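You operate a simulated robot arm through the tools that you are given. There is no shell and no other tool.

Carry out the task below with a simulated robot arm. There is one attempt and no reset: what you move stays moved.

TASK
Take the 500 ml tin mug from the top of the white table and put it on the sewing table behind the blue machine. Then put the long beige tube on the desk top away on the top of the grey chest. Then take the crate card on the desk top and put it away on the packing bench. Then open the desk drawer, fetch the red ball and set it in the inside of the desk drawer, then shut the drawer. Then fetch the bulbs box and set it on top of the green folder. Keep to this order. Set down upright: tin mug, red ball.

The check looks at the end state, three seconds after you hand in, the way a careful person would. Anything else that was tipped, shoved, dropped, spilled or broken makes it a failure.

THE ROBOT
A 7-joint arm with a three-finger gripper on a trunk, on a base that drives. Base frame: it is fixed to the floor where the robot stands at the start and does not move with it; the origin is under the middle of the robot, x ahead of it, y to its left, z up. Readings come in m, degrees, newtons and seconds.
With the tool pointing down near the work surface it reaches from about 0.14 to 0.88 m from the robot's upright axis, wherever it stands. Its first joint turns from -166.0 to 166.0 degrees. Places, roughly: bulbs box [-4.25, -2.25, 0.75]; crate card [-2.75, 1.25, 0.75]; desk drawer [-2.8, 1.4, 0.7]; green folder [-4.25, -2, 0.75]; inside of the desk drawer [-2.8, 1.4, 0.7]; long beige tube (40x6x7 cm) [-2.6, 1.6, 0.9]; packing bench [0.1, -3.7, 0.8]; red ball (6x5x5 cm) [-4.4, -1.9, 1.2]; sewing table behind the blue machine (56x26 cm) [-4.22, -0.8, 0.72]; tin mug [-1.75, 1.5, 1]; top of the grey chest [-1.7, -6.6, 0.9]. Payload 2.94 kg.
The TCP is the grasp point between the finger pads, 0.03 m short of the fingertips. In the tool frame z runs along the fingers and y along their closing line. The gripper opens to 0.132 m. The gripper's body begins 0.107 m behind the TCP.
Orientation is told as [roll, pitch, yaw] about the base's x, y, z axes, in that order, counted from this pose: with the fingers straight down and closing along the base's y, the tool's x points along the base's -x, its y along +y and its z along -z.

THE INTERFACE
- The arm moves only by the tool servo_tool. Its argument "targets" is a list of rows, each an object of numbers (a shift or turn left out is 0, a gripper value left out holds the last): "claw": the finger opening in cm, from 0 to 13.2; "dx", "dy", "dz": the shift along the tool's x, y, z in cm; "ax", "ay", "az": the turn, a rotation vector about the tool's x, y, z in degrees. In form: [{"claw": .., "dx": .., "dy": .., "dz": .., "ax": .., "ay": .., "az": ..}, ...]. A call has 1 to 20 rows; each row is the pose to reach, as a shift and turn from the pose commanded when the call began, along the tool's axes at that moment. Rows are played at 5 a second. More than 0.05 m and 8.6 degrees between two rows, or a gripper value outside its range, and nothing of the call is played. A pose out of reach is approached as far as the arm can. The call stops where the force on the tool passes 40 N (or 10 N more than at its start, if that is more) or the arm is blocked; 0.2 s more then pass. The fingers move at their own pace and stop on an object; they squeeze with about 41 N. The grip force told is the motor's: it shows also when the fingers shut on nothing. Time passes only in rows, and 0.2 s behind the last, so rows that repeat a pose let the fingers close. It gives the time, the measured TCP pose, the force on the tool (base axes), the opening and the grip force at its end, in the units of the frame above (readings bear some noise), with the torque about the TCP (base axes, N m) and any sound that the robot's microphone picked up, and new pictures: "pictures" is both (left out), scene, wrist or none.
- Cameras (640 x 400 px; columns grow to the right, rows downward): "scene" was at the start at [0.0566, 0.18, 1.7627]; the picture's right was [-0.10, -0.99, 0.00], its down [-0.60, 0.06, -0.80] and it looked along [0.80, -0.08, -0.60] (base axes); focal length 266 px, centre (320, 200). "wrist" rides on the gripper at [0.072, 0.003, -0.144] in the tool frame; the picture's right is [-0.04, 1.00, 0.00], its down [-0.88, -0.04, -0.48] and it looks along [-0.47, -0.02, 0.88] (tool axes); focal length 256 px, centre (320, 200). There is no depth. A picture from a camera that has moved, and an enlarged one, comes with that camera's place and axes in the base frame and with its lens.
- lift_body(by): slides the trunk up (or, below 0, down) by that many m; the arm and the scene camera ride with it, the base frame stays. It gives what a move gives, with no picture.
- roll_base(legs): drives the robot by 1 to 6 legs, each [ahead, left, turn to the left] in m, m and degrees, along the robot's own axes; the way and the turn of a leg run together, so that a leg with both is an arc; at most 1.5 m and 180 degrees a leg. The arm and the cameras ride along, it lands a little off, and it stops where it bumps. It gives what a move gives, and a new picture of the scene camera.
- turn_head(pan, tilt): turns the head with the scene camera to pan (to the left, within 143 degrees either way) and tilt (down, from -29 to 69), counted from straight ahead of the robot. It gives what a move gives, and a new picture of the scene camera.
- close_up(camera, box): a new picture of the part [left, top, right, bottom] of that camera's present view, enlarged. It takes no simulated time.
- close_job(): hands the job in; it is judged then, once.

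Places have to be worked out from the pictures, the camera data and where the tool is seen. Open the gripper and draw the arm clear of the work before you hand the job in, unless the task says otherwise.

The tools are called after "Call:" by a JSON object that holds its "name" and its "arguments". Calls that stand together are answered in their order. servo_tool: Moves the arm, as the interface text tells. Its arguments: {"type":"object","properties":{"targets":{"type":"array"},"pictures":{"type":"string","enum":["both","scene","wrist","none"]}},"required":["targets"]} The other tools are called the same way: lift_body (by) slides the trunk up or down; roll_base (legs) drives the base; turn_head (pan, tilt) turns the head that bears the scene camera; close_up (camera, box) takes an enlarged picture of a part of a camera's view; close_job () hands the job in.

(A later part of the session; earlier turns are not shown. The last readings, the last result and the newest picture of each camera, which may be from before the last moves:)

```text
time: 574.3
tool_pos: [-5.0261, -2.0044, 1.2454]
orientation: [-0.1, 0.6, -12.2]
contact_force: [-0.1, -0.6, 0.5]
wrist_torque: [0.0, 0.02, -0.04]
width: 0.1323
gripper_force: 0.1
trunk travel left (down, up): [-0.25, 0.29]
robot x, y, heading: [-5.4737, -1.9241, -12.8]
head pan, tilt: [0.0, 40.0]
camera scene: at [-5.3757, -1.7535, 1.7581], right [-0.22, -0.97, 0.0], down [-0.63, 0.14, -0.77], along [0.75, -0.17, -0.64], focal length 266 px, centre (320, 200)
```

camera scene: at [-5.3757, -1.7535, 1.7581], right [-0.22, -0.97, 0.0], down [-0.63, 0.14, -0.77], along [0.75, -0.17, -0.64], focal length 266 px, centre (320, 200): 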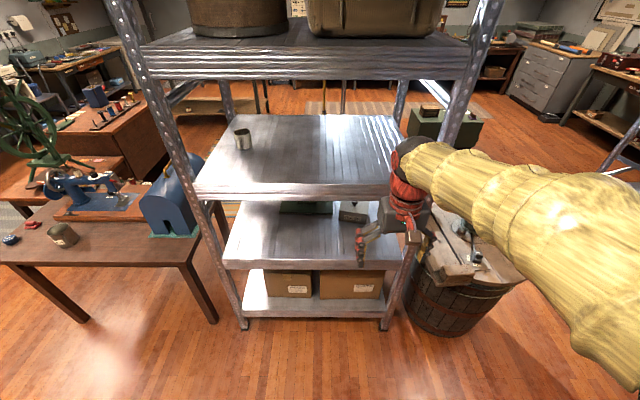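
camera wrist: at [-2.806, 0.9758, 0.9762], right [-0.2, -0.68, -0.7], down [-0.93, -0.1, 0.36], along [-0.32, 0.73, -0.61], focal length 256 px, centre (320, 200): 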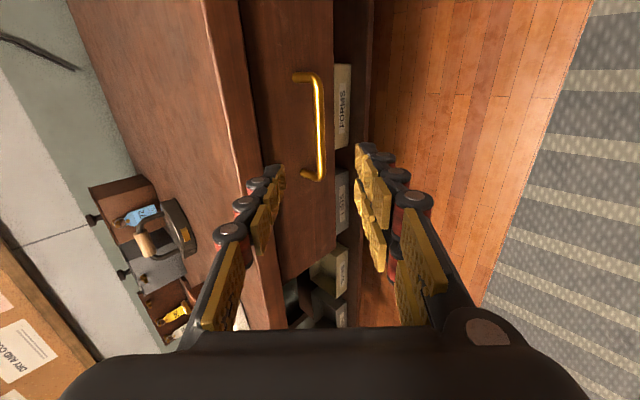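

The rack's feet stand where they did. The folder (green) and bulbs box are at the back of the lower shelf; I lower the trunk to look under the middle shelf.

Call:
{"name": "lift_body", "arguments": {"by": -0.25}}

Call:
{"name": "turn_head", "arguments": {"pan": -5, "tilt": 30}}

Call:
{"name": "close_up", "arguments": {"camera": "scene", "box": [180, 120, 436, 280]}}

```text
time: 576.9
tool_pos: [-5.0269, -2.0047, 0.9954]
orientation: [-0.1, 0.6, -12.3]
contact_force: [-0.9, -1.2, -0.2]
wrist_torque: [0.0, 0.0, 0.02]
width: 0.132
gripper_force: 0.1
trunk travel left (down, up): [0.0, 0.54]
robot x, y, heading: [-5.4735, -1.9228, -13.2]
head pan, tilt: [0.0, 40.0]
```

```text
time: 577.6
tool_pos: [-5.0269, -2.005, 0.9954]
orientation: [0.0, 0.7, -12.3]
contact_force: [0.0, 0.1, 0.0]
wrist_torque: [0.01, -0.02, 0.0]
width: 0.132
gripper_force: 0.1
trunk travel left (down, up): [0.0, 0.54]
robot x, y, heading: [-5.4718, -1.927, -13.0]
head pan, tilt: [-5.0, 30.0]
camera scene: at [-5.3725, -1.7622, 1.5234], right [-0.31, -0.95, 0.0], down [-0.48, 0.15, -0.87], along [0.82, -0.27, -0.5], focal length 266 px, centre (320, 200)
```

scene: 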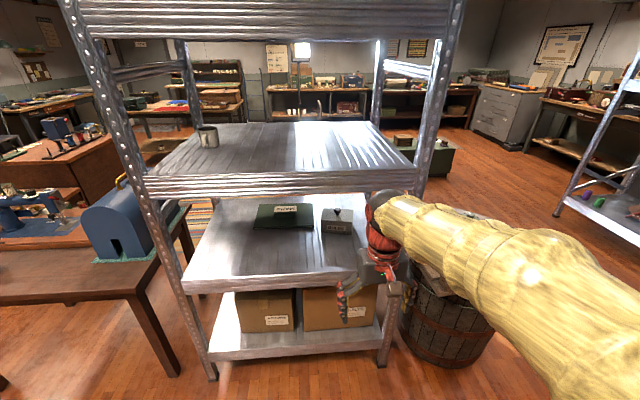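

```text
2.50 times, centred on (308, 200) of scene
camera zoom: at [-5.3725, -1.7622, 1.5234], right [-0.31, -0.95, 0.0], down [-0.48, 0.15, -0.87], along [0.82, -0.27, -0.5], focal length 666 px, centre (350, 200)
```

zoom: 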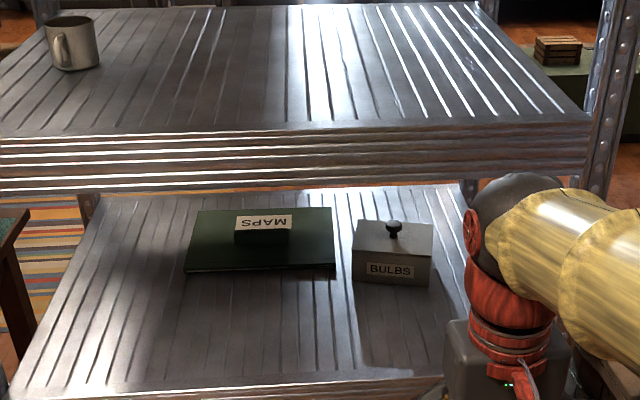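

The box ("BULBS") has a knob on its lid and stands about 33 cm behind the shelf front; the folder "MAPS" lies left of it with a label block near its back. I tilt the tool to 60° forward for reaching in, then move closer.

Call:
{"name": "servo_tool", "arguments": {"targets": [{"ay": -8}, {"ay": -16}, {"ay": -24}, {"ay": -32}, {"ay": -40}, {"ay": -48}, {"ay": -56}, {"ay": -60.6}, {"ay": -60.6}], "pictures": "none"}}

Call:
{"name": "roll_base", "arguments": {"legs": [[0.25, 0, 0]]}}

Call:
{"name": "servo_tool", "arguments": {"targets": [{"dx": 0}, {"dx": 0}]}}

```text
time: 579.6
tool_pos: [-5.0258, -2.0053, 0.9969]
orientation: [-0.1, -60.1, -11.9]
contact_force: [-0.4, 0.1, 0.2]
wrist_torque: [0.0, 0.05, 0.01]
width: 0.1318
gripper_force: 0.1
trunk travel left (down, up): [0.0, 0.54]
robot x, y, heading: [-5.4692, -1.9245, -12.8]
head pan, tilt: [-5.0, 30.0]
```

```text
time: 581.4
tool_pos: [-4.7779, -2.0629, 0.9956]
orientation: [-0.1, -59.9, -12.1]
contact_force: [-1.2, -0.2, 0.8]
wrist_torque: [-0.01, 0.0, -0.01]
width: 0.132
gripper_force: 0.0
trunk travel left (down, up): [0.0, 0.54]
robot x, y, heading: [-5.2231, -1.985, -12.6]
head pan, tilt: [-5.0, 30.0]
camera scene: at [-5.1245, -1.8191, 1.5234], right [-0.31, -0.95, 0.0], down [-0.48, 0.15, -0.87], along [0.82, -0.27, -0.5], focal length 266 px, centre (320, 200)
```

scene: 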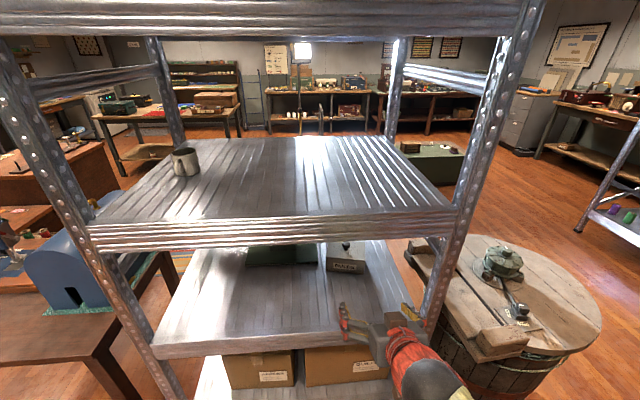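

```text
time: 582.0
tool_pos: [-4.7779, -2.0625, 0.9968]
orientation: [-0.3, -60.0, -12.2]
contact_force: [-0.3, -0.2, -0.3]
wrist_torque: [0.03, 0.0, -0.05]
width: 0.132
gripper_force: 0.2
trunk travel left (down, up): [0.0, 0.54]
robot x, y, heading: [-5.2255, -1.9809, -12.9]
head pan, tilt: [-5.0, 30.0]
camera scene: at [-5.1242, -1.8192, 1.5234], right [-0.31, -0.95, 0.0], down [-0.48, 0.15, -0.87], along [0.82, -0.27, -0.5], focal length 266 px, centre (320, 200)
camera wrist: at [-4.9346, -2.024, 1.005], right [0.23, 0.97, 0.04], down [0.02, -0.04, 1.0], along [0.97, -0.23, -0.03], focal length 256 px, centre (320, 200)
```

scene: 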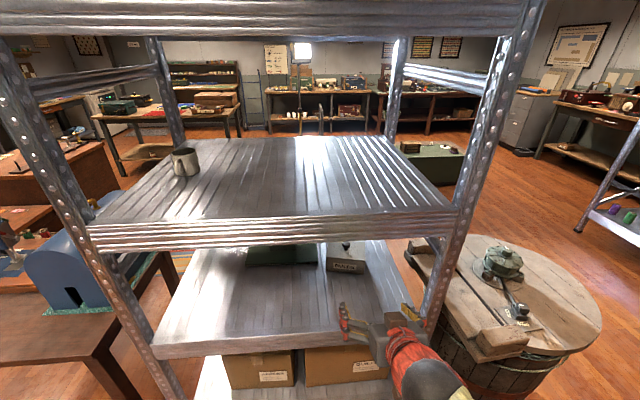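
wrist: 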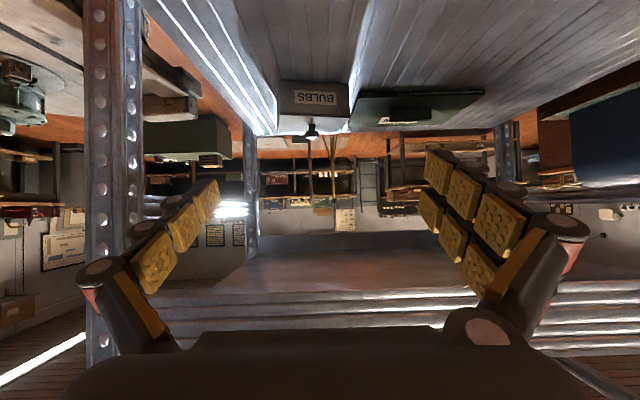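

The knob triangulates to about (-4.353, -2.176, 0.825). I enlarge the wrist view to measure the box and folder.

Call:
{"name": "close_up", "arguments": {"camera": "wrist", "box": [256, 66, 512, 150]}}

Call:
{"name": "close_up", "arguments": {"camera": "scene", "box": [230, 230, 390, 290]}}

```text
2.50 times, centred on (384, 108) of wrist
camera zoom: at [-4.9346, -2.024, 1.005], right [0.23, 0.97, 0.04], down [0.02, -0.04, 1.0], along [0.97, -0.23, -0.03], focal length 640 px, centre (160, 430)
```

zoom: 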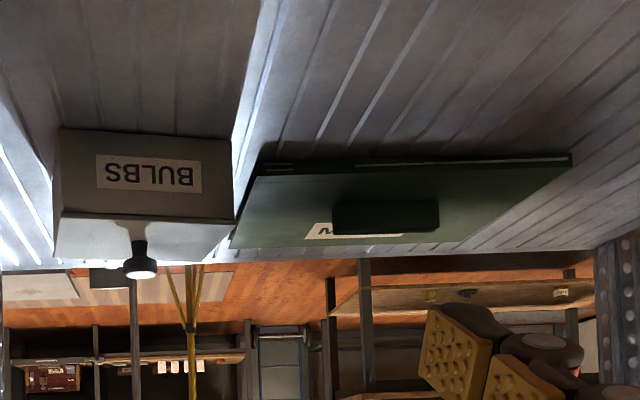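

```text
4.00 times, centred on (310, 260) of scene
camera zoom: at [-5.1242, -1.8192, 1.5234], right [-0.31, -0.95, 0.0], down [-0.48, 0.15, -0.87], along [0.82, -0.27, -0.5], focal length 1065 px, centre (360, -40)
```

zoom: 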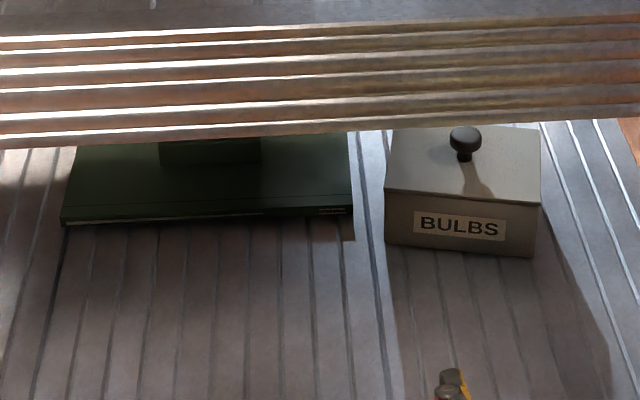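

The folder's label block sits so that the clear strip on this side is only ~8.5 cm deep, while the far (+x) strip is ~13 cm, enough for the 11 cm deep box. So I will work from the rack's +x side. I raise the trunk, back off, and drive round the south end, checking as I go.

Call:
{"name": "lift_body", "arguments": {"by": 0.25}}

Call:
{"name": "roll_base", "arguments": {"legs": [[-0.35, 0, 0], [0, -1.4, 0]]}}

Call:
{"name": "turn_head", "arguments": {"pan": -40, "tilt": 30}}

Call:
{"name": "turn_head", "arguments": {"pan": 25, "tilt": 30}}

```text
time: 584.6
tool_pos: [-4.7778, -2.0621, 1.2444]
orientation: [-0.2, -59.9, -12.1]
contact_force: [0.1, -0.1, -0.4]
wrist_torque: [-0.01, -0.01, 0.01]
width: 0.1321
gripper_force: 0.1
trunk travel left (down, up): [-0.25, 0.29]
robot x, y, heading: [-5.2222, -1.9835, -12.8]
head pan, tilt: [-5.0, 30.0]
```

```text
time: 593.6
tool_pos: [-5.4485, -3.3992, 1.247]
orientation: [-0.2, -60.1, -13.3]
contact_force: [0.1, 0.2, 0.3]
wrist_torque: [-0.04, -0.03, -0.02]
width: 0.1319
gripper_force: 0.1
trunk travel left (down, up): [-0.25, 0.29]
robot x, y, heading: [-5.89, -3.3107, -14.1]
head pan, tilt: [-5.0, 30.0]
camera scene: at [-5.7892, -3.1485, 1.7734], right [-0.33, -0.94, 0.0], down [-0.47, 0.16, -0.87], along [0.82, -0.28, -0.5], focal length 266 px, centre (320, 200)
```

scene: 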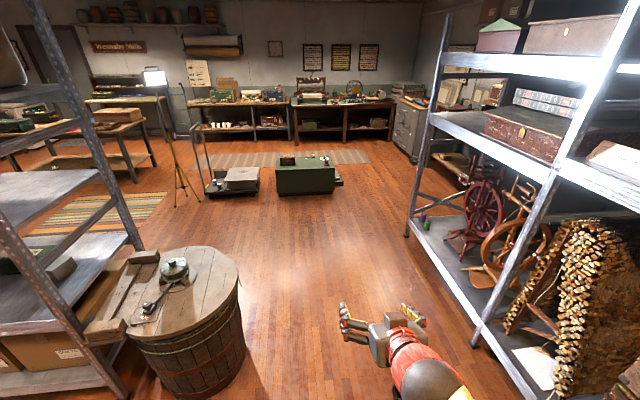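

```text
time: 594.6
tool_pos: [-5.4491, -3.3981, 1.2455]
orientation: [-0.2, -60.0, -13.2]
contact_force: [-0.2, 0.9, -0.5]
wrist_torque: [-0.01, -0.01, 0.0]
width: 0.1321
gripper_force: 0.1
trunk travel left (down, up): [-0.25, 0.29]
robot x, y, heading: [-5.8915, -3.3084, -14.3]
head pan, tilt: [-40.0, 30.0]
camera scene: at [-5.8217, -3.192, 1.7734], right [-0.81, -0.59, 0.0], down [-0.29, 0.41, -0.87], along [0.51, -0.7, -0.5], focal length 266 px, centre (320, 200)
```

scene: 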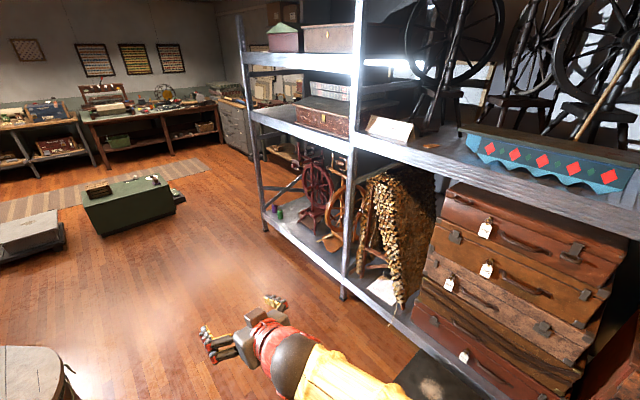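

```text
time: 596.0
tool_pos: [-5.4497, -3.399, 1.246]
orientation: [-0.3, -60.0, -13.3]
contact_force: [-0.8, 1.5, -0.6]
wrist_torque: [0.03, 0.02, -0.01]
width: 0.132
gripper_force: 0.0
trunk travel left (down, up): [-0.25, 0.29]
robot x, y, heading: [-5.8882, -3.3104, -14.3]
head pan, tilt: [25.0, 30.0]
camera scene: at [-5.7858, -3.1018, 1.7734], right [0.19, -0.98, 0.0], down [-0.49, -0.09, -0.87], along [0.85, 0.16, -0.5], focal length 266 px, centre (320, 200)
```

scene: 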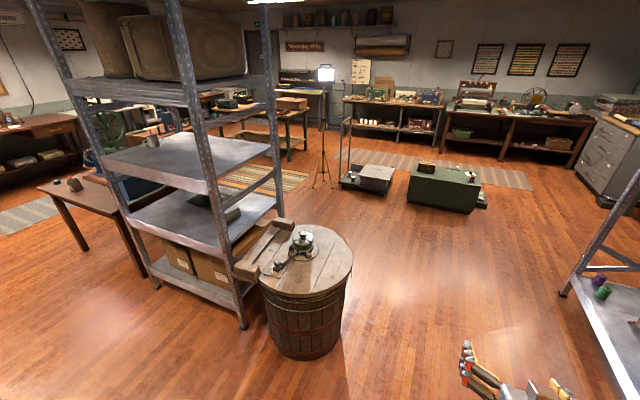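

The way round the barrel is clear (about 1.5 m wide). I turn to face west and drive backwards round to the rack's east side.

Call:
{"name": "roll_base", "arguments": {"legs": [[0, 0, 90], [0, 0, 91], [-0.824, 0.03, 0], [-0.824, 0.03, 0], [-0.41, -0.764, 0]]}}

Call:
{"name": "turn_head", "arguments": {"pan": -45, "tilt": 30}}

Call:
{"name": "turn_head", "arguments": {"pan": -110, "tilt": 30}}

```text
time: 616.1
tool_pos: [-4.1877, -3.0287, 1.2467]
orientation: [-0.2, -60.0, 168.0]
contact_force: [-0.4, 0.7, 0.2]
wrist_torque: [-0.01, 0.01, -0.05]
width: 0.1321
gripper_force: 0.0
trunk travel left (down, up): [-0.25, 0.29]
robot x, y, heading: [-3.742, -3.1065, 166.9]
head pan, tilt: [25.0, 30.0]
camera scene: at [-3.8446, -3.3199, 1.7734], right [-0.21, 0.98, 0.0], down [0.49, 0.1, -0.87], along [-0.85, -0.18, -0.5], focal length 266 px, centre (320, 200)
```

scene: 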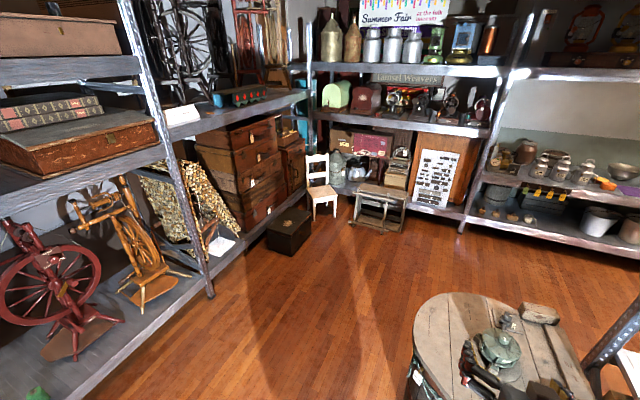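

```text
time: 617.5
tool_pos: [-4.1864, -3.0286, 1.2444]
orientation: [-0.2, -60.0, 168.0]
contact_force: [-0.3, 1.0, -0.3]
wrist_torque: [0.0, 0.02, 0.03]
width: 0.132
gripper_force: 0.0
trunk travel left (down, up): [-0.25, 0.29]
robot x, y, heading: [-3.7438, -3.1103, 167.0]
head pan, tilt: [-45.0, 30.0]
camera scene: at [-3.8044, -3.2245, 1.7734], right [0.85, 0.53, 0.0], down [0.27, -0.42, -0.87], along [-0.46, 0.73, -0.5], focal length 266 px, centre (320, 200)
```

scene: 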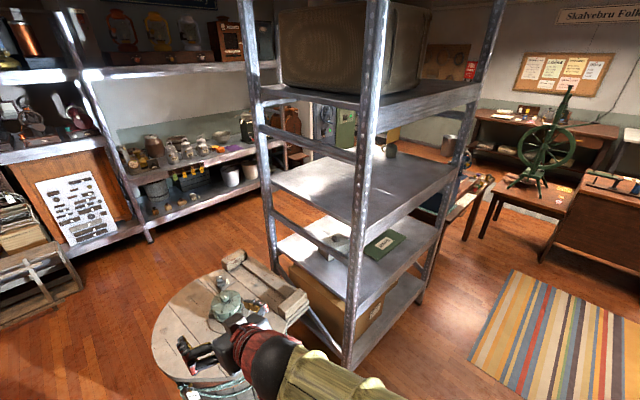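

```text
time: 618.9
tool_pos: [-4.1881, -3.0282, 1.247]
orientation: [-0.2, -59.9, 167.9]
contact_force: [-0.3, 0.0, 1.2]
wrist_torque: [0.02, 0.01, 0.02]
width: 0.1319
gripper_force: 0.0
trunk travel left (down, up): [-0.25, 0.29]
robot x, y, heading: [-3.7417, -3.1065, 167.2]
head pan, tilt: [-110.0, 30.0]
camera scene: at [-3.7072, -3.2251, 1.7734], right [0.84, -0.54, 0.0], down [-0.27, -0.42, -0.87], along [0.47, 0.73, -0.5], focal length 266 px, centre (320, 200)
```

scene: 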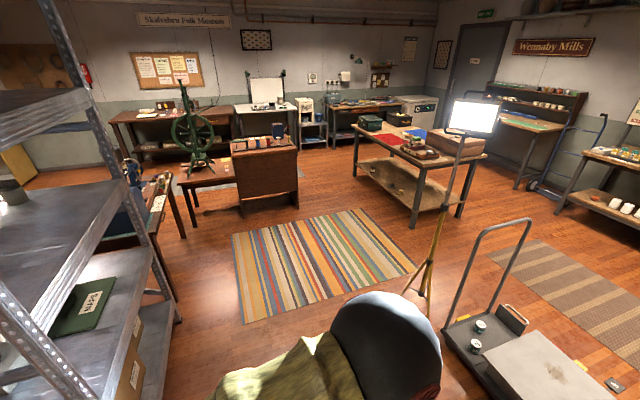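

The rack's east face is open, the folder's label faces this side. I finish the move to stand in front of it.

Call:
{"name": "roll_base", "arguments": {"legs": [[-0.346, -0.909, 0]]}}

Call:
{"name": "lift_body", "arguments": {"by": -0.25}}

Call:
{"name": "turn_head", "arguments": {"pan": -5, "tilt": 30}}

Call:
{"name": "close_up", "arguments": {"camera": "scene", "box": [180, 120, 436, 280]}}

```text
time: 624.0
tool_pos: [-3.6427, -2.2165, 1.2459]
orientation: [-0.2, -60.1, 167.8]
contact_force: [1.1, -0.5, 1.0]
wrist_torque: [-0.01, -0.01, 0.01]
width: 0.132
gripper_force: 0.1
trunk travel left (down, up): [-0.25, 0.29]
robot x, y, heading: [-3.1949, -2.2943, 167.1]
head pan, tilt: [-110.0, 30.0]
camera scene: at [-3.1634, -2.4147, 1.7734], right [0.84, -0.55, 0.0], down [-0.27, -0.42, -0.87], along [0.47, 0.73, -0.5], focal length 266 px, centre (320, 200)
```

scene: 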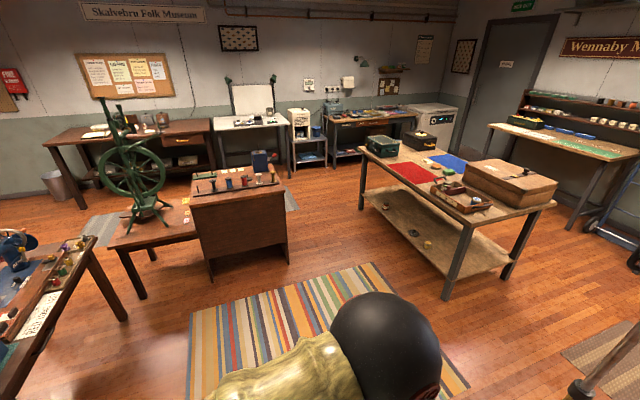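

```text
time: 626.6
tool_pos: [-3.6448, -2.2169, 0.9951]
orientation: [-0.2, -60.0, 167.9]
contact_force: [0.4, 0.5, -0.5]
wrist_torque: [-0.04, 0.04, 0.01]
width: 0.1319
gripper_force: 0.0
trunk travel left (down, up): [0.0, 0.54]
robot x, y, heading: [-3.1976, -2.3019, 166.9]
head pan, tilt: [-110.0, 30.0]
```

```text
time: 628.4
tool_pos: [-3.6419, -2.2164, 0.9952]
orientation: [-0.2, -60.0, 167.7]
contact_force: [-0.1, 0.2, 0.8]
wrist_torque: [0.02, 0.01, 0.0]
width: 0.1318
gripper_force: 0.2
trunk travel left (down, up): [0.0, 0.54]
robot x, y, heading: [-3.1969, -2.2992, 167.0]
head pan, tilt: [-5.0, 30.0]
camera scene: at [-3.2988, -2.4625, 1.5234], right [0.31, 0.95, 0.0], down [0.48, -0.16, -0.87], along [-0.82, 0.27, -0.5], focal length 266 px, centre (320, 200)
```

scene: 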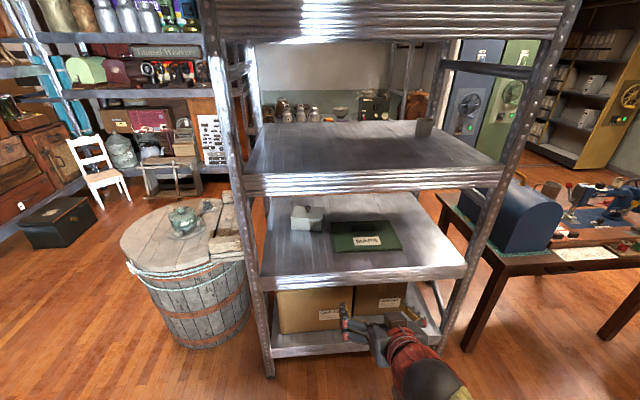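

```text
2.50 times, centred on (308, 200) of scene
camera zoom: at [-3.2988, -2.4625, 1.5234], right [0.31, 0.95, 0.0], down [0.48, -0.16, -0.87], along [-0.82, 0.27, -0.5], focal length 666 px, centre (350, 200)
```

zoom: 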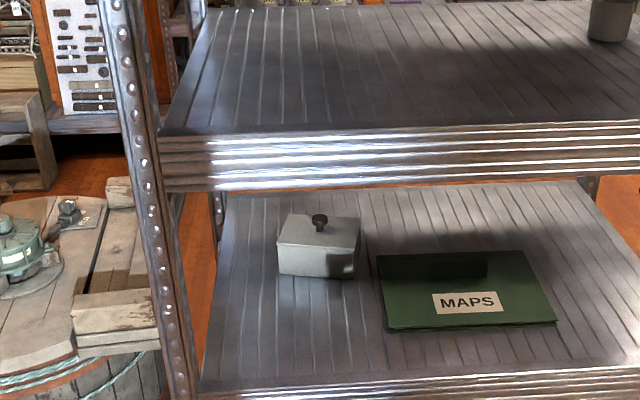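

From this side the strip in front of the block is about 13.8 cm deep: ideal. I move 0.35 m closer and flatten the tool to 20° below horizontal.

Call:
{"name": "roll_base", "arguments": {"legs": [[0.35, 0, 0]]}}

Call:
{"name": "servo_tool", "arguments": {"targets": [{"ay": -5, "claw": 10}, {"ay": -10, "claw": 8}, {"ay": -10, "claw": 7}]}}

```text
time: 630.7
tool_pos: [-3.9929, -2.1356, 0.9969]
orientation: [-0.3, -60.0, 167.8]
contact_force: [-0.2, -0.4, 0.8]
wrist_torque: [0.03, -0.01, 0.0]
width: 0.1322
gripper_force: 0.1
trunk travel left (down, up): [0.0, 0.54]
robot x, y, heading: [-3.5502, -2.2145, 166.9]
head pan, tilt: [-5.0, 30.0]
camera scene: at [-3.6486, -2.3814, 1.5234], right [0.31, 0.95, 0.0], down [0.48, -0.15, -0.87], along [-0.82, 0.27, -0.5], focal length 266 px, centre (320, 200)
```

scene: 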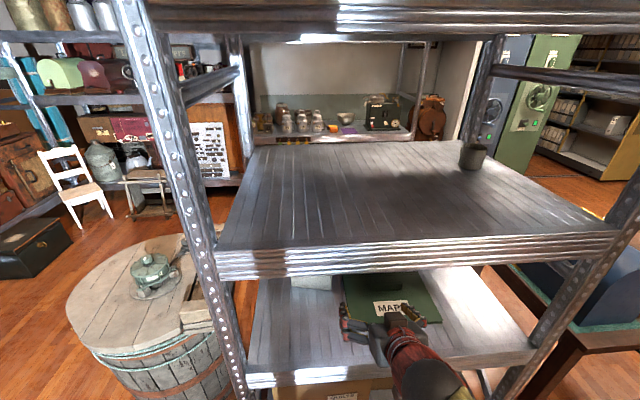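

```text
time: 631.5
tool_pos: [-3.9928, -2.1342, 0.9967]
orientation: [-0.4, -68.5, 167.8]
contact_force: [-0.6, 0.0, -0.2]
wrist_torque: [0.0, 0.01, 0.01]
width: 0.0849
gripper_force: 2.3
trunk travel left (down, up): [0.0, 0.54]
robot x, y, heading: [-3.5467, -2.2218, 166.7]
head pan, tilt: [-5.0, 30.0]
camera scene: at [-3.6489, -2.3813, 1.5234], right [0.31, 0.95, 0.0], down [0.48, -0.15, -0.87], along [-0.82, 0.27, -0.5], focal length 266 px, centre (320, 200)
camera wrist: at [-3.8384, -2.1711, 0.9813], right [-0.23, -0.97, 0.04], down [0.13, 0.01, 0.99], along [-0.96, 0.24, 0.12], focal length 256 px, centre (320, 200)
```

scene: 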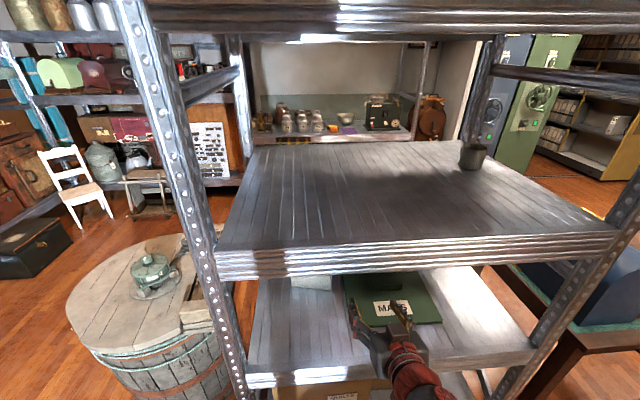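
wrist: 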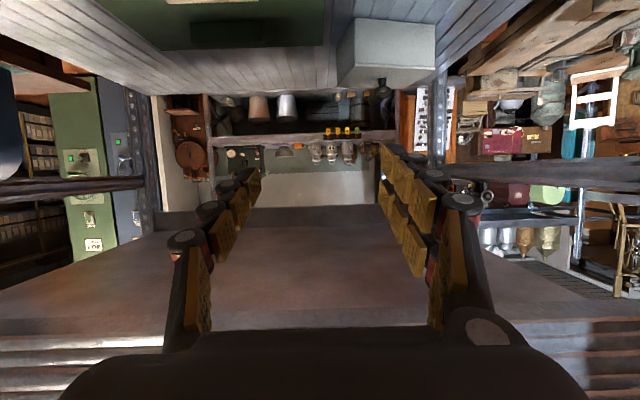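

I check the knob again from this side with a close-up.

Call:
{"name": "close_up", "arguments": {"camera": "wrist", "box": [330, 10, 458, 110]}}

```text
4.00 times, centred on (394, 60) of wrist
camera zoom: at [-3.8384, -2.1711, 0.9813], right [-0.23, -0.97, 0.04], down [0.13, 0.01, 0.99], along [-0.96, 0.24, 0.12], focal length 1024 px, centre (24, 760)
```

zoom: 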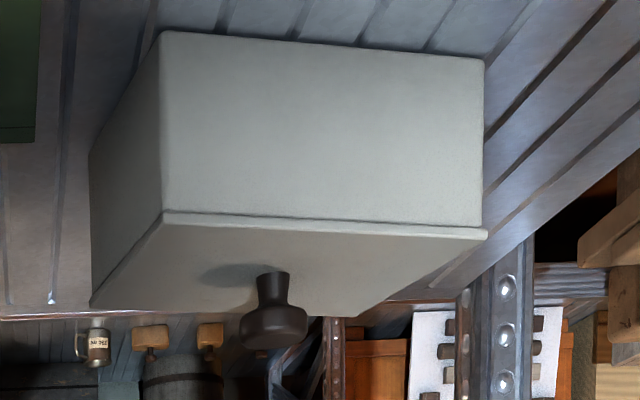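

The knob's stem and head are clear: head centre near (-4.358, -2.175, 0.835). I move to about 10 cm short of it along the tool axis.

Call:
{"name": "servo_tool", "arguments": {"targets": [{"dx": 0.45, "dy": 1.54, "dz": 3.5}, {"dx": 0.9, "dy": 3.1, "dz": 7.0}, {"dx": 1.35, "dy": 4.6, "dz": 10.5}, {"dx": 1.8, "dy": 6.2, "dz": 14.1}, {"dx": 2.25, "dy": 7.7, "dz": 17.6}, {"dx": 2.7, "dy": 9.2, "dz": 21.1}, {"dx": 3.15, "dy": 10.8, "dz": 24.6}, {"dx": 3.6, "dy": 12.3, "dz": 28.1}, {"dx": 3.6, "dy": 12.3, "dz": 28.1}]}}

```text
time: 633.5
tool_pos: [-4.2678, -2.2029, 0.8647]
orientation: [-0.3, -70.0, 167.9]
contact_force: [0.2, 0.4, -0.8]
wrist_torque: [0.0, 0.03, 0.02]
width: 0.07
gripper_force: 0.1
trunk travel left (down, up): [0.0, 0.54]
robot x, y, heading: [-3.55, -2.219, 166.8]
head pan, tilt: [-5.0, 30.0]
camera scene: at [-3.6495, -2.3814, 1.5234], right [0.31, 0.95, 0.0], down [0.48, -0.15, -0.87], along [-0.82, 0.27, -0.5], focal length 266 px, centre (320, 200)
camera wrist: at [-4.1131, -2.2385, 0.8461], right [-0.23, -0.97, 0.04], down [0.15, 0.0, 0.99], along [-0.96, 0.23, 0.15], focal length 256 px, centre (320, 200)
```

scene: 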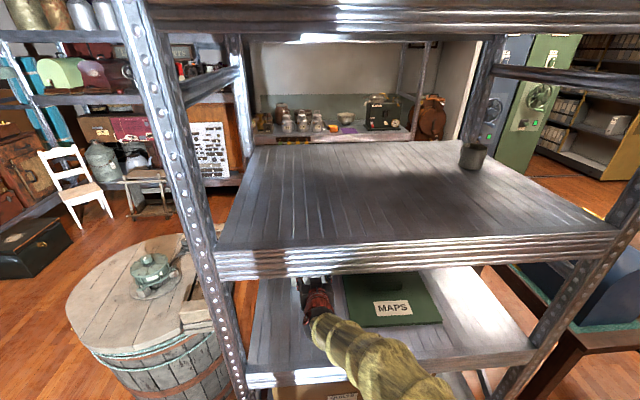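
wrist: 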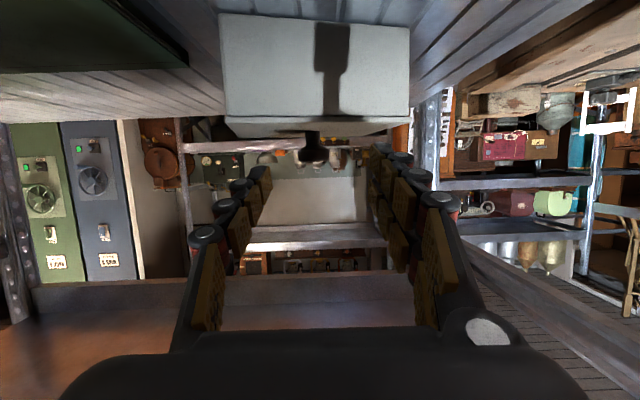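

I enlarge to see the knob relative to the finger axis.

Call:
{"name": "close_up", "arguments": {"camera": "wrist", "box": [256, 100, 384, 190]}}

```text
4.44 times, centred on (320, 145) of wrist
camera zoom: at [-4.1131, -2.2385, 0.8461], right [-0.23, -0.97, 0.04], down [0.15, 0.0, 0.99], along [-0.96, 0.23, 0.15], focal length 1138 px, centre (320, 444)
```

zoom: 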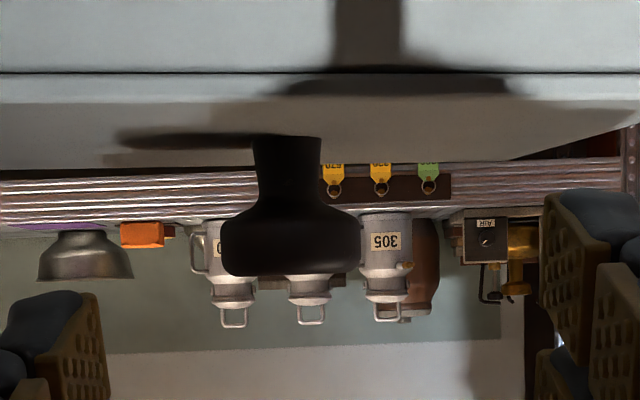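

The knob is about 0.7 cm right of and above the axis, 9–10 cm ahead. I correct and advance 4.5 cm.

Call:
{"name": "servo_tool", "arguments": {"targets": [{"dx": -0.35, "dy": -0.35, "dz": 1}, {"dx": -0.7, "dy": -0.7, "dz": 2.5}, {"dx": -0.7, "dy": -0.7, "dz": 4.5}, {"dx": -0.7, "dy": -0.7, "dz": 4.5}], "pictures": "wrist"}}

Call:
{"name": "close_up", "arguments": {"camera": "wrist", "box": [240, 100, 400, 200]}}

```text
time: 634.5
tool_pos: [-4.3072, -2.1854, 0.857]
orientation: [-0.3, -69.9, 167.9]
contact_force: [0.6, -0.5, -0.6]
wrist_torque: [0.0, -0.01, 0.01]
width: 0.07
gripper_force: 0.0
trunk travel left (down, up): [0.0, 0.54]
robot x, y, heading: [-3.548, -2.2172, 166.8]
head pan, tilt: [-5.0, 30.0]
camera wrist: at [-4.1525, -2.2218, 0.8381], right [-0.23, -0.97, 0.04], down [0.15, 0.0, 0.99], along [-0.96, 0.23, 0.14], focal length 256 px, centre (320, 200)
```

wrist: 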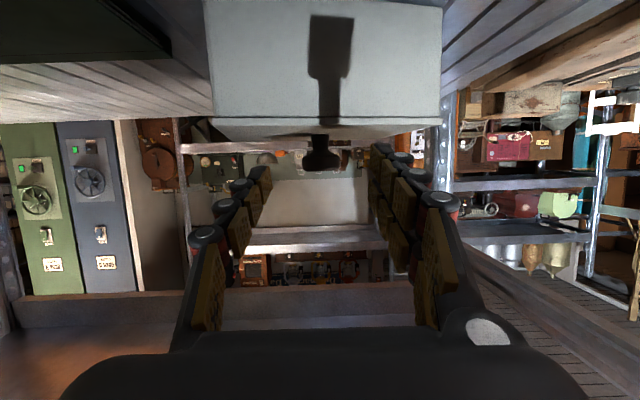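

```text
4.00 times, centred on (320, 150) of wrist
camera zoom: at [-4.1525, -2.2218, 0.8381], right [-0.23, -0.97, 0.04], down [0.15, 0.0, 0.99], along [-0.96, 0.23, 0.14], focal length 1024 px, centre (320, 400)
```

zoom: 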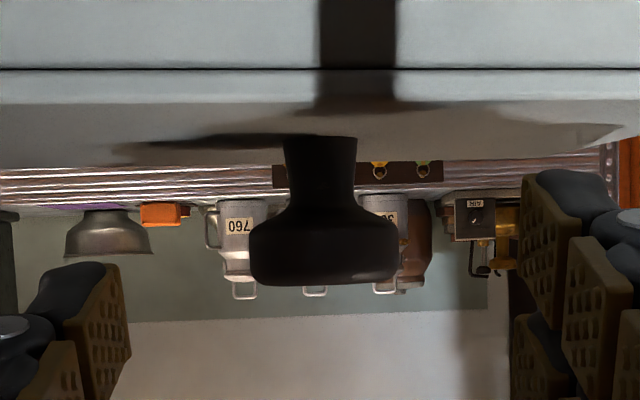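

The knob is now on axis, about 5 cm ahead. I advance 3.2 cm and close the fingers on its head.

Call:
{"name": "servo_tool", "arguments": {"targets": [{"dz": 1.6}, {"dz": 3.2}, {"dz": 3.2}], "pictures": "wrist"}}

Call:
{"name": "close_up", "arguments": {"camera": "wrist", "box": [240, 110, 400, 210]}}

```text
time: 635.3
tool_pos: [-4.3372, -2.1782, 0.8455]
orientation: [-0.2, -70.0, 167.9]
contact_force: [-0.3, -0.2, 0.2]
wrist_torque: [0.01, 0.04, -0.01]
width: 0.0701
gripper_force: 0.1
trunk travel left (down, up): [0.0, 0.54]
robot x, y, heading: [-3.5534, -2.2159, 166.8]
head pan, tilt: [-5.0, 30.0]
camera wrist: at [-4.1823, -2.2152, 0.827], right [-0.23, -0.97, 0.04], down [0.15, 0.0, 0.99], along [-0.96, 0.23, 0.15], focal length 256 px, centre (320, 200)
```

wrist: 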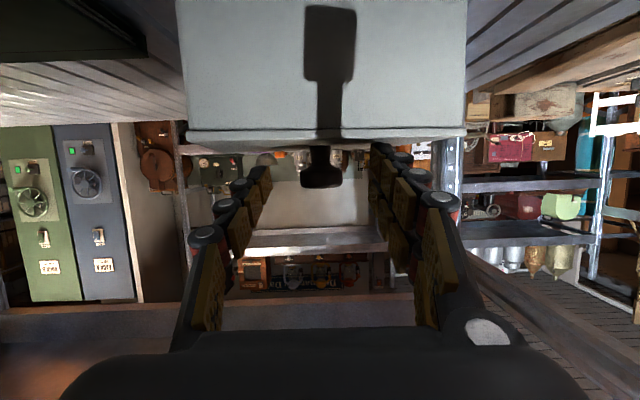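

```text
4.00 times, centred on (320, 160) of wrist
camera zoom: at [-4.1823, -2.2152, 0.827], right [-0.23, -0.97, 0.04], down [0.15, 0.0, 0.99], along [-0.96, 0.23, 0.15], focal length 1024 px, centre (320, 360)
```

zoom: 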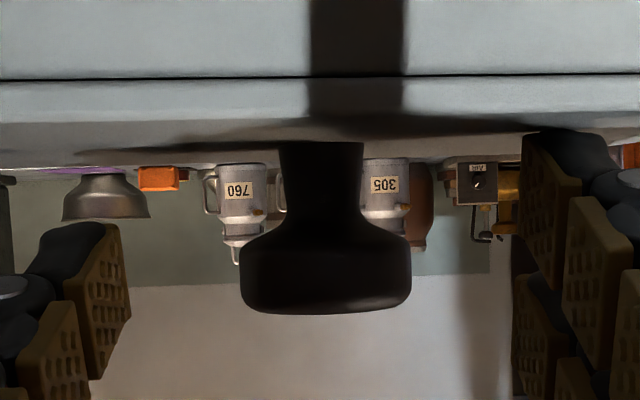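

The knob head is 2 cm beyond the grasp point and on axis. I close the fingers.

Call:
{"name": "servo_tool", "arguments": {"targets": [{"claw": 5}, {"claw": 3.5}, {"claw": 2.5}, {"claw": 1.5}, {"claw": 1.5}, {"claw": 1.5}, {"claw": 1.5}], "pictures": "wrist"}}

```text
time: 636.9
tool_pos: [-4.3363, -2.1797, 0.8466]
orientation: [-0.3, -70.0, 168.0]
contact_force: [-3.1, -3.5, 2.5]
wrist_torque: [0.14, 0.02, 0.13]
width: 0.0275
gripper_force: 41.2
trunk travel left (down, up): [0.0, 0.54]
robot x, y, heading: [-3.5505, -2.2156, 166.8]
head pan, tilt: [-5.0, 30.0]
camera wrist: at [-4.1823, -2.2154, 0.8273], right [-0.23, -0.97, 0.04], down [0.15, 0.0, 0.99], along [-0.96, 0.23, 0.15], focal length 256 px, centre (320, 200)
```

wrist: 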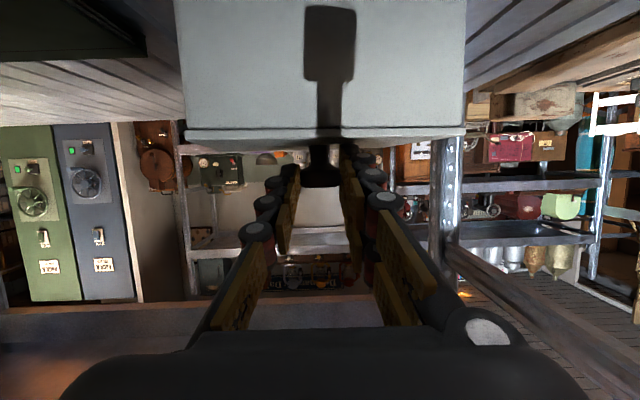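

The knob is gripped. I lift slowly 2 cm and check that the whole box comes up.

Call:
{"name": "servo_tool", "arguments": {"targets": [{"dx": -0.5, "dz": -0.2}, {"dx": -1.0, "dz": -0.35}, {"dx": -1.9, "dz": -0.7}, {"dx": -1.9, "dz": -0.7}]}}

```text
time: 637.9
tool_pos: [-4.3379, -2.1793, 0.8654]
orientation: [-0.4, -70.0, 167.9]
contact_force: [0.1, 1.5, -0.9]
wrist_torque: [0.04, -0.03, -0.03]
width: 0.0271
gripper_force: 41.1
trunk travel left (down, up): [0.0, 0.54]
robot x, y, heading: [-3.549, -2.2166, 167.0]
head pan, tilt: [-5.0, 30.0]
heard: snap
camera scene: at [-3.6491, -2.3813, 1.5234], right [0.31, 0.95, 0.0], down [0.48, -0.15, -0.87], along [-0.82, 0.27, -0.5], focal length 266 px, centre (320, 200)
camera wrist: at [-4.1823, -2.2153, 0.8464], right [-0.23, -0.97, 0.04], down [0.15, 0.0, 0.99], along [-0.96, 0.23, 0.15], focal length 256 px, centre (320, 200)
```

scene: 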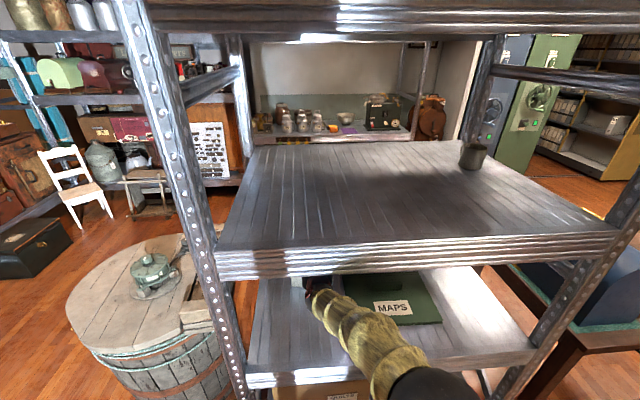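
wrist: 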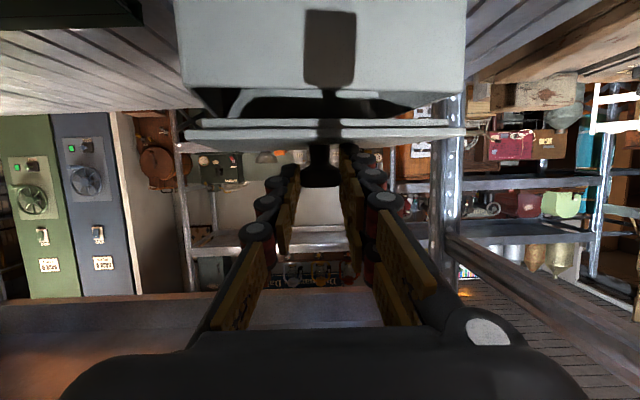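

I heard a snap and the picture shows only the lid rising: the lid is separate from the box. I look closely before putting it straight back.

Call:
{"name": "close_up", "arguments": {"camera": "wrist", "box": [160, 0, 480, 200]}}

```text
2.00 times, centred on (320, 100) of wrist
camera zoom: at [-4.1823, -2.2153, 0.8464], right [-0.23, -0.97, 0.04], down [0.15, 0.0, 0.99], along [-0.96, 0.23, 0.15], focal length 512 px, centre (320, 400)
```

zoom: 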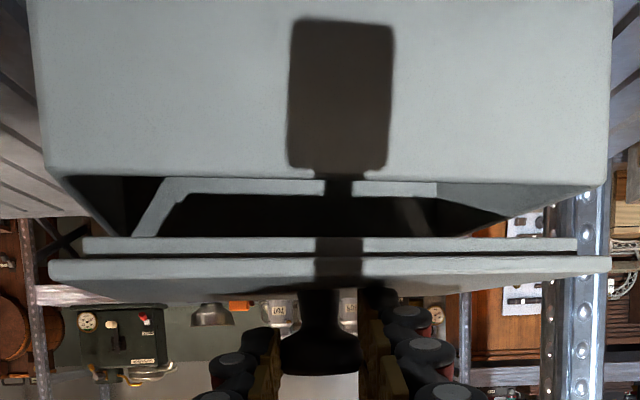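

The lid is a plug-in lid. I lower it back along the same path and press it on gently.

Call:
{"name": "servo_tool", "arguments": {"targets": [{"dx": 0.5, "dz": 0.2}, {"dx": 1.0, "dz": 0.35}, {"dx": 1.5, "dz": 0.55}, {"dx": 1.9, "dz": 0.7}, {"dx": 1.9, "dz": 0.7}], "pictures": "wrist"}}

```text
time: 639.1
tool_pos: [-4.3378, -2.1797, 0.8472]
orientation: [-0.3, -69.9, 167.8]
contact_force: [0.0, 0.2, 1.1]
wrist_torque: [0.38, -0.05, -0.03]
width: 0.0273
gripper_force: 40.8
trunk travel left (down, up): [0.0, 0.54]
robot x, y, heading: [-3.5503, -2.2121, 166.9]
head pan, tilt: [-5.0, 30.0]
heard: snap
camera wrist: at [-4.1829, -2.2156, 0.8275], right [-0.23, -0.97, 0.04], down [0.15, 0.0, 0.99], along [-0.96, 0.23, 0.15], focal length 256 px, centre (320, 200)
```

wrist: 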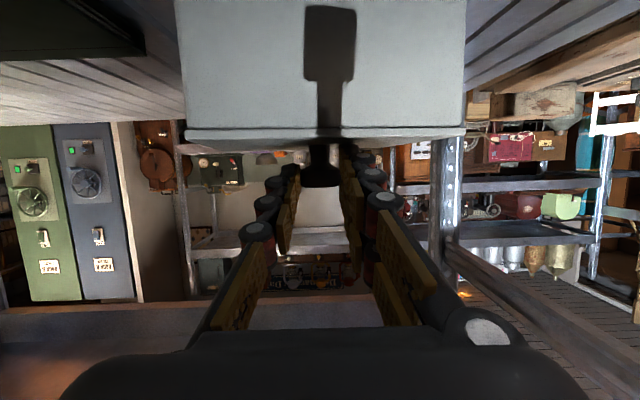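

The second snap: the lid is back on, so nothing is broken, but the box must be carried by its body. Its 11 cm depth fits the gripper, with the fingers closing east-west and the hand leaning in from the north. I release the knob and withdraw.

Call:
{"name": "servo_tool", "arguments": {"targets": [{"claw": 3.5}, {"claw": 5}, {"claw": 7}, {"claw": 7, "dz": -2}, {"claw": 7, "dz": -5}, {"claw": 7, "dz": -9}, {"claw": 7, "dz": -13}, {"claw": 7, "dz": -17}], "pictures": "wrist"}}

```text
time: 640.9
tool_pos: [-4.1802, -2.2122, 0.9037]
orientation: [-0.3, -69.8, 168.0]
contact_force: [-0.5, 0.9, -0.5]
wrist_torque: [0.0, 0.04, -0.04]
width: 0.0698
gripper_force: 0.0
trunk travel left (down, up): [0.0, 0.54]
robot x, y, heading: [-3.5475, -2.2152, 166.7]
head pan, tilt: [-5.0, 30.0]
camera wrist: at [-4.0249, -2.2489, 0.8847], right [-0.23, -0.97, 0.04], down [0.15, 0.0, 0.99], along [-0.96, 0.23, 0.14], focal length 256 px, centre (320, 200)
```

wrist: 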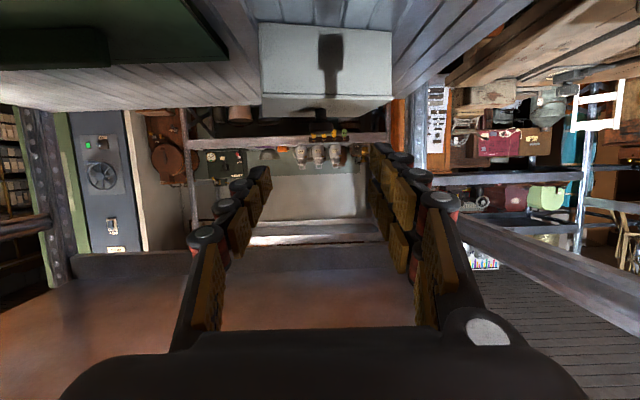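

The box is closed and in place. I back the hand out of the rack and back the base off to turn the tool.

Call:
{"name": "servo_tool", "arguments": {"targets": [{"dx": 1.4, "dz": -3.8}, {"dx": 2.7, "dz": -7.5}, {"dx": 4.1, "dz": -11.3}, {"dx": 5.5, "dz": -15}, {"dx": 6.8, "dz": -18.8}], "pictures": "none"}}

Call:
{"name": "roll_base", "arguments": {"legs": [[-0.2, 0, 0]]}}

Call:
{"name": "servo_tool", "arguments": {"targets": [{"ay": 8, "claw": 9}, {"ay": 16, "claw": 11}, {"ay": 24, "claw": 13.2}, {"ay": 32}, {"ay": 40}, {"ay": 48}, {"ay": 56}, {"ay": 64}, {"ay": 70}], "pictures": "none"}}

Call:
{"name": "servo_tool", "arguments": {"targets": [{"az": 8.5}, {"az": 17}, {"az": 25.5}, {"az": 34}, {"az": 42.5}, {"az": 51}, {"az": 59.5}, {"az": 68}, {"az": 76.5}, {"az": 85}, {"az": 90}, {"az": 90}]}}

```text
time: 642.1
tool_pos: [-3.9856, -2.2562, 0.9043]
orientation: [-0.3, -70.0, 168.0]
contact_force: [-0.1, -0.9, 0.1]
wrist_torque: [0.02, 0.0, -0.02]
width: 0.0699
gripper_force: 0.1
trunk travel left (down, up): [0.0, 0.54]
robot x, y, heading: [-3.5505, -2.2187, 166.9]
head pan, tilt: [-5.0, 30.0]
```

```text
time: 643.7
tool_pos: [-3.7874, -2.3028, 0.9036]
orientation: [-0.2, -70.1, 167.9]
contact_force: [0.4, 0.4, 0.2]
wrist_torque: [0.01, -0.03, 0.01]
width: 0.0699
gripper_force: 0.1
trunk travel left (down, up): [0.0, 0.54]
robot x, y, heading: [-3.3531, -2.2571, 167.0]
head pan, tilt: [-5.0, 30.0]
camera scene: at [-3.4514, -2.427, 1.5234], right [0.31, 0.95, 0.0], down [0.48, -0.16, -0.87], along [-0.82, 0.27, -0.5], focal length 266 px, centre (320, 200)
```

scene: 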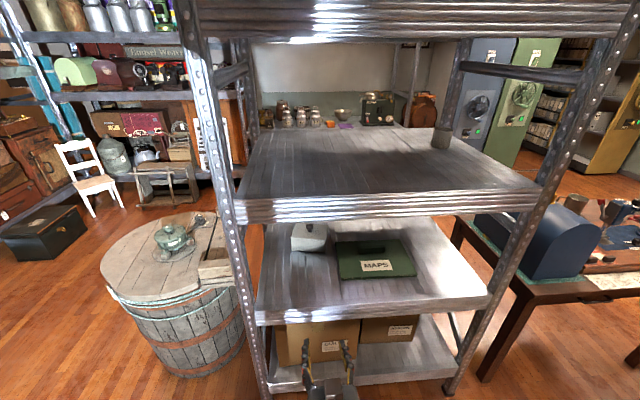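

```text
time: 645.7
tool_pos: [-3.7876, -2.3021, 0.9055]
orientation: [-0.1, 0.0, 167.7]
contact_force: [0.8, 0.2, 0.3]
wrist_torque: [0.03, 0.02, -0.01]
width: 0.1321
gripper_force: 0.1
trunk travel left (down, up): [0.0, 0.54]
robot x, y, heading: [-3.3519, -2.262, 166.7]
head pan, tilt: [-5.0, 30.0]
```

```text
time: 648.3
tool_pos: [-3.7881, -2.3019, 0.9044]
orientation: [0.0, -0.1, 77.6]
contact_force: [0.4, -0.2, -0.8]
wrist_torque: [0.0, 0.03, 0.02]
width: 0.1321
gripper_force: 0.0
trunk travel left (down, up): [0.0, 0.54]
robot x, y, heading: [-3.3494, -2.258, 166.9]
head pan, tilt: [-5.0, 30.0]
camera scene: at [-3.4514, -2.4272, 1.5234], right [0.31, 0.95, 0.0], down [0.48, -0.16, -0.87], along [-0.82, 0.27, -0.5], focal length 266 px, centre (320, 200)
camera wrist: at [-3.8066, -2.3718, 1.0474], right [-0.97, 0.26, 0.0], down [0.23, 0.85, 0.48], along [0.12, 0.46, -0.88], focal length 256 px, centre (320, 200)
```

scene: 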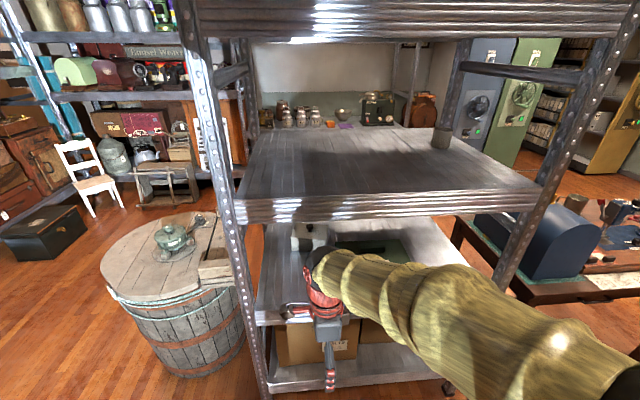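
wrist: 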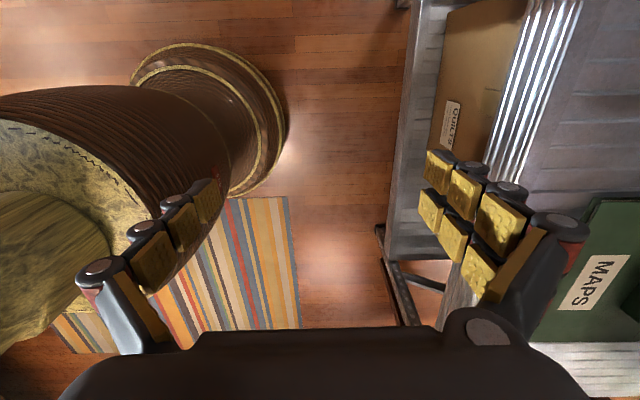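

The tool turned fine. Now I lean the hand 50° so that the fingers point down and south with the wrist to the north.

Call:
{"name": "servo_tool", "arguments": {"targets": [{"ay": 8}, {"ay": 16}, {"ay": 24}, {"ay": 32}, {"ay": 40}, {"ay": 48}, {"ay": 52}, {"ay": 52}]}}

```text
time: 650.1
tool_pos: [-3.7874, -2.3018, 0.9027]
orientation: [0.0, 52.0, 77.6]
contact_force: [0.6, -0.7, 0.0]
wrist_torque: [0.0, -0.03, 0.0]
width: 0.1318
gripper_force: 0.1
trunk travel left (down, up): [0.0, 0.54]
robot x, y, heading: [-3.3482, -2.2619, 166.8]
head pan, tilt: [-5.0, 30.0]
camera scene: at [-3.4515, -2.4269, 1.5234], right [0.31, 0.95, 0.0], down [0.48, -0.16, -0.87], along [-0.82, 0.27, -0.5], focal length 266 px, centre (320, 200)
camera wrist: at [-3.7761, -2.2338, 1.0492], right [-0.97, 0.24, -0.03], down [0.23, 0.89, -0.4], along [-0.07, -0.4, -0.92], focal length 256 px, centre (320, 200)
```

scene: 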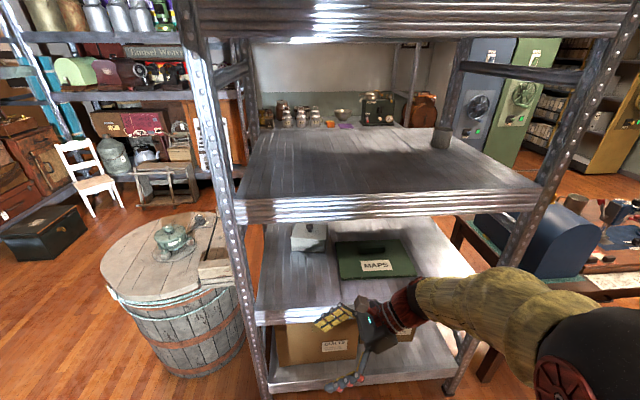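
wrist: 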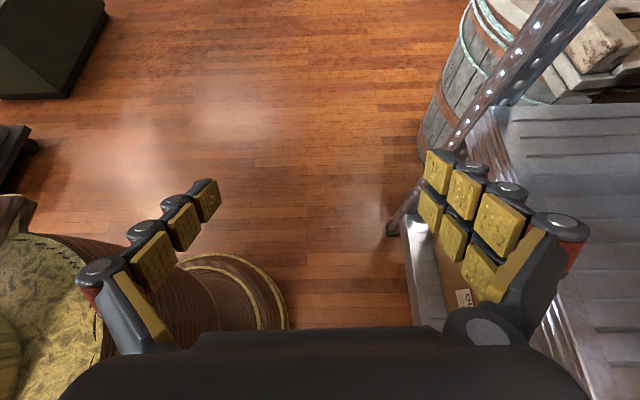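

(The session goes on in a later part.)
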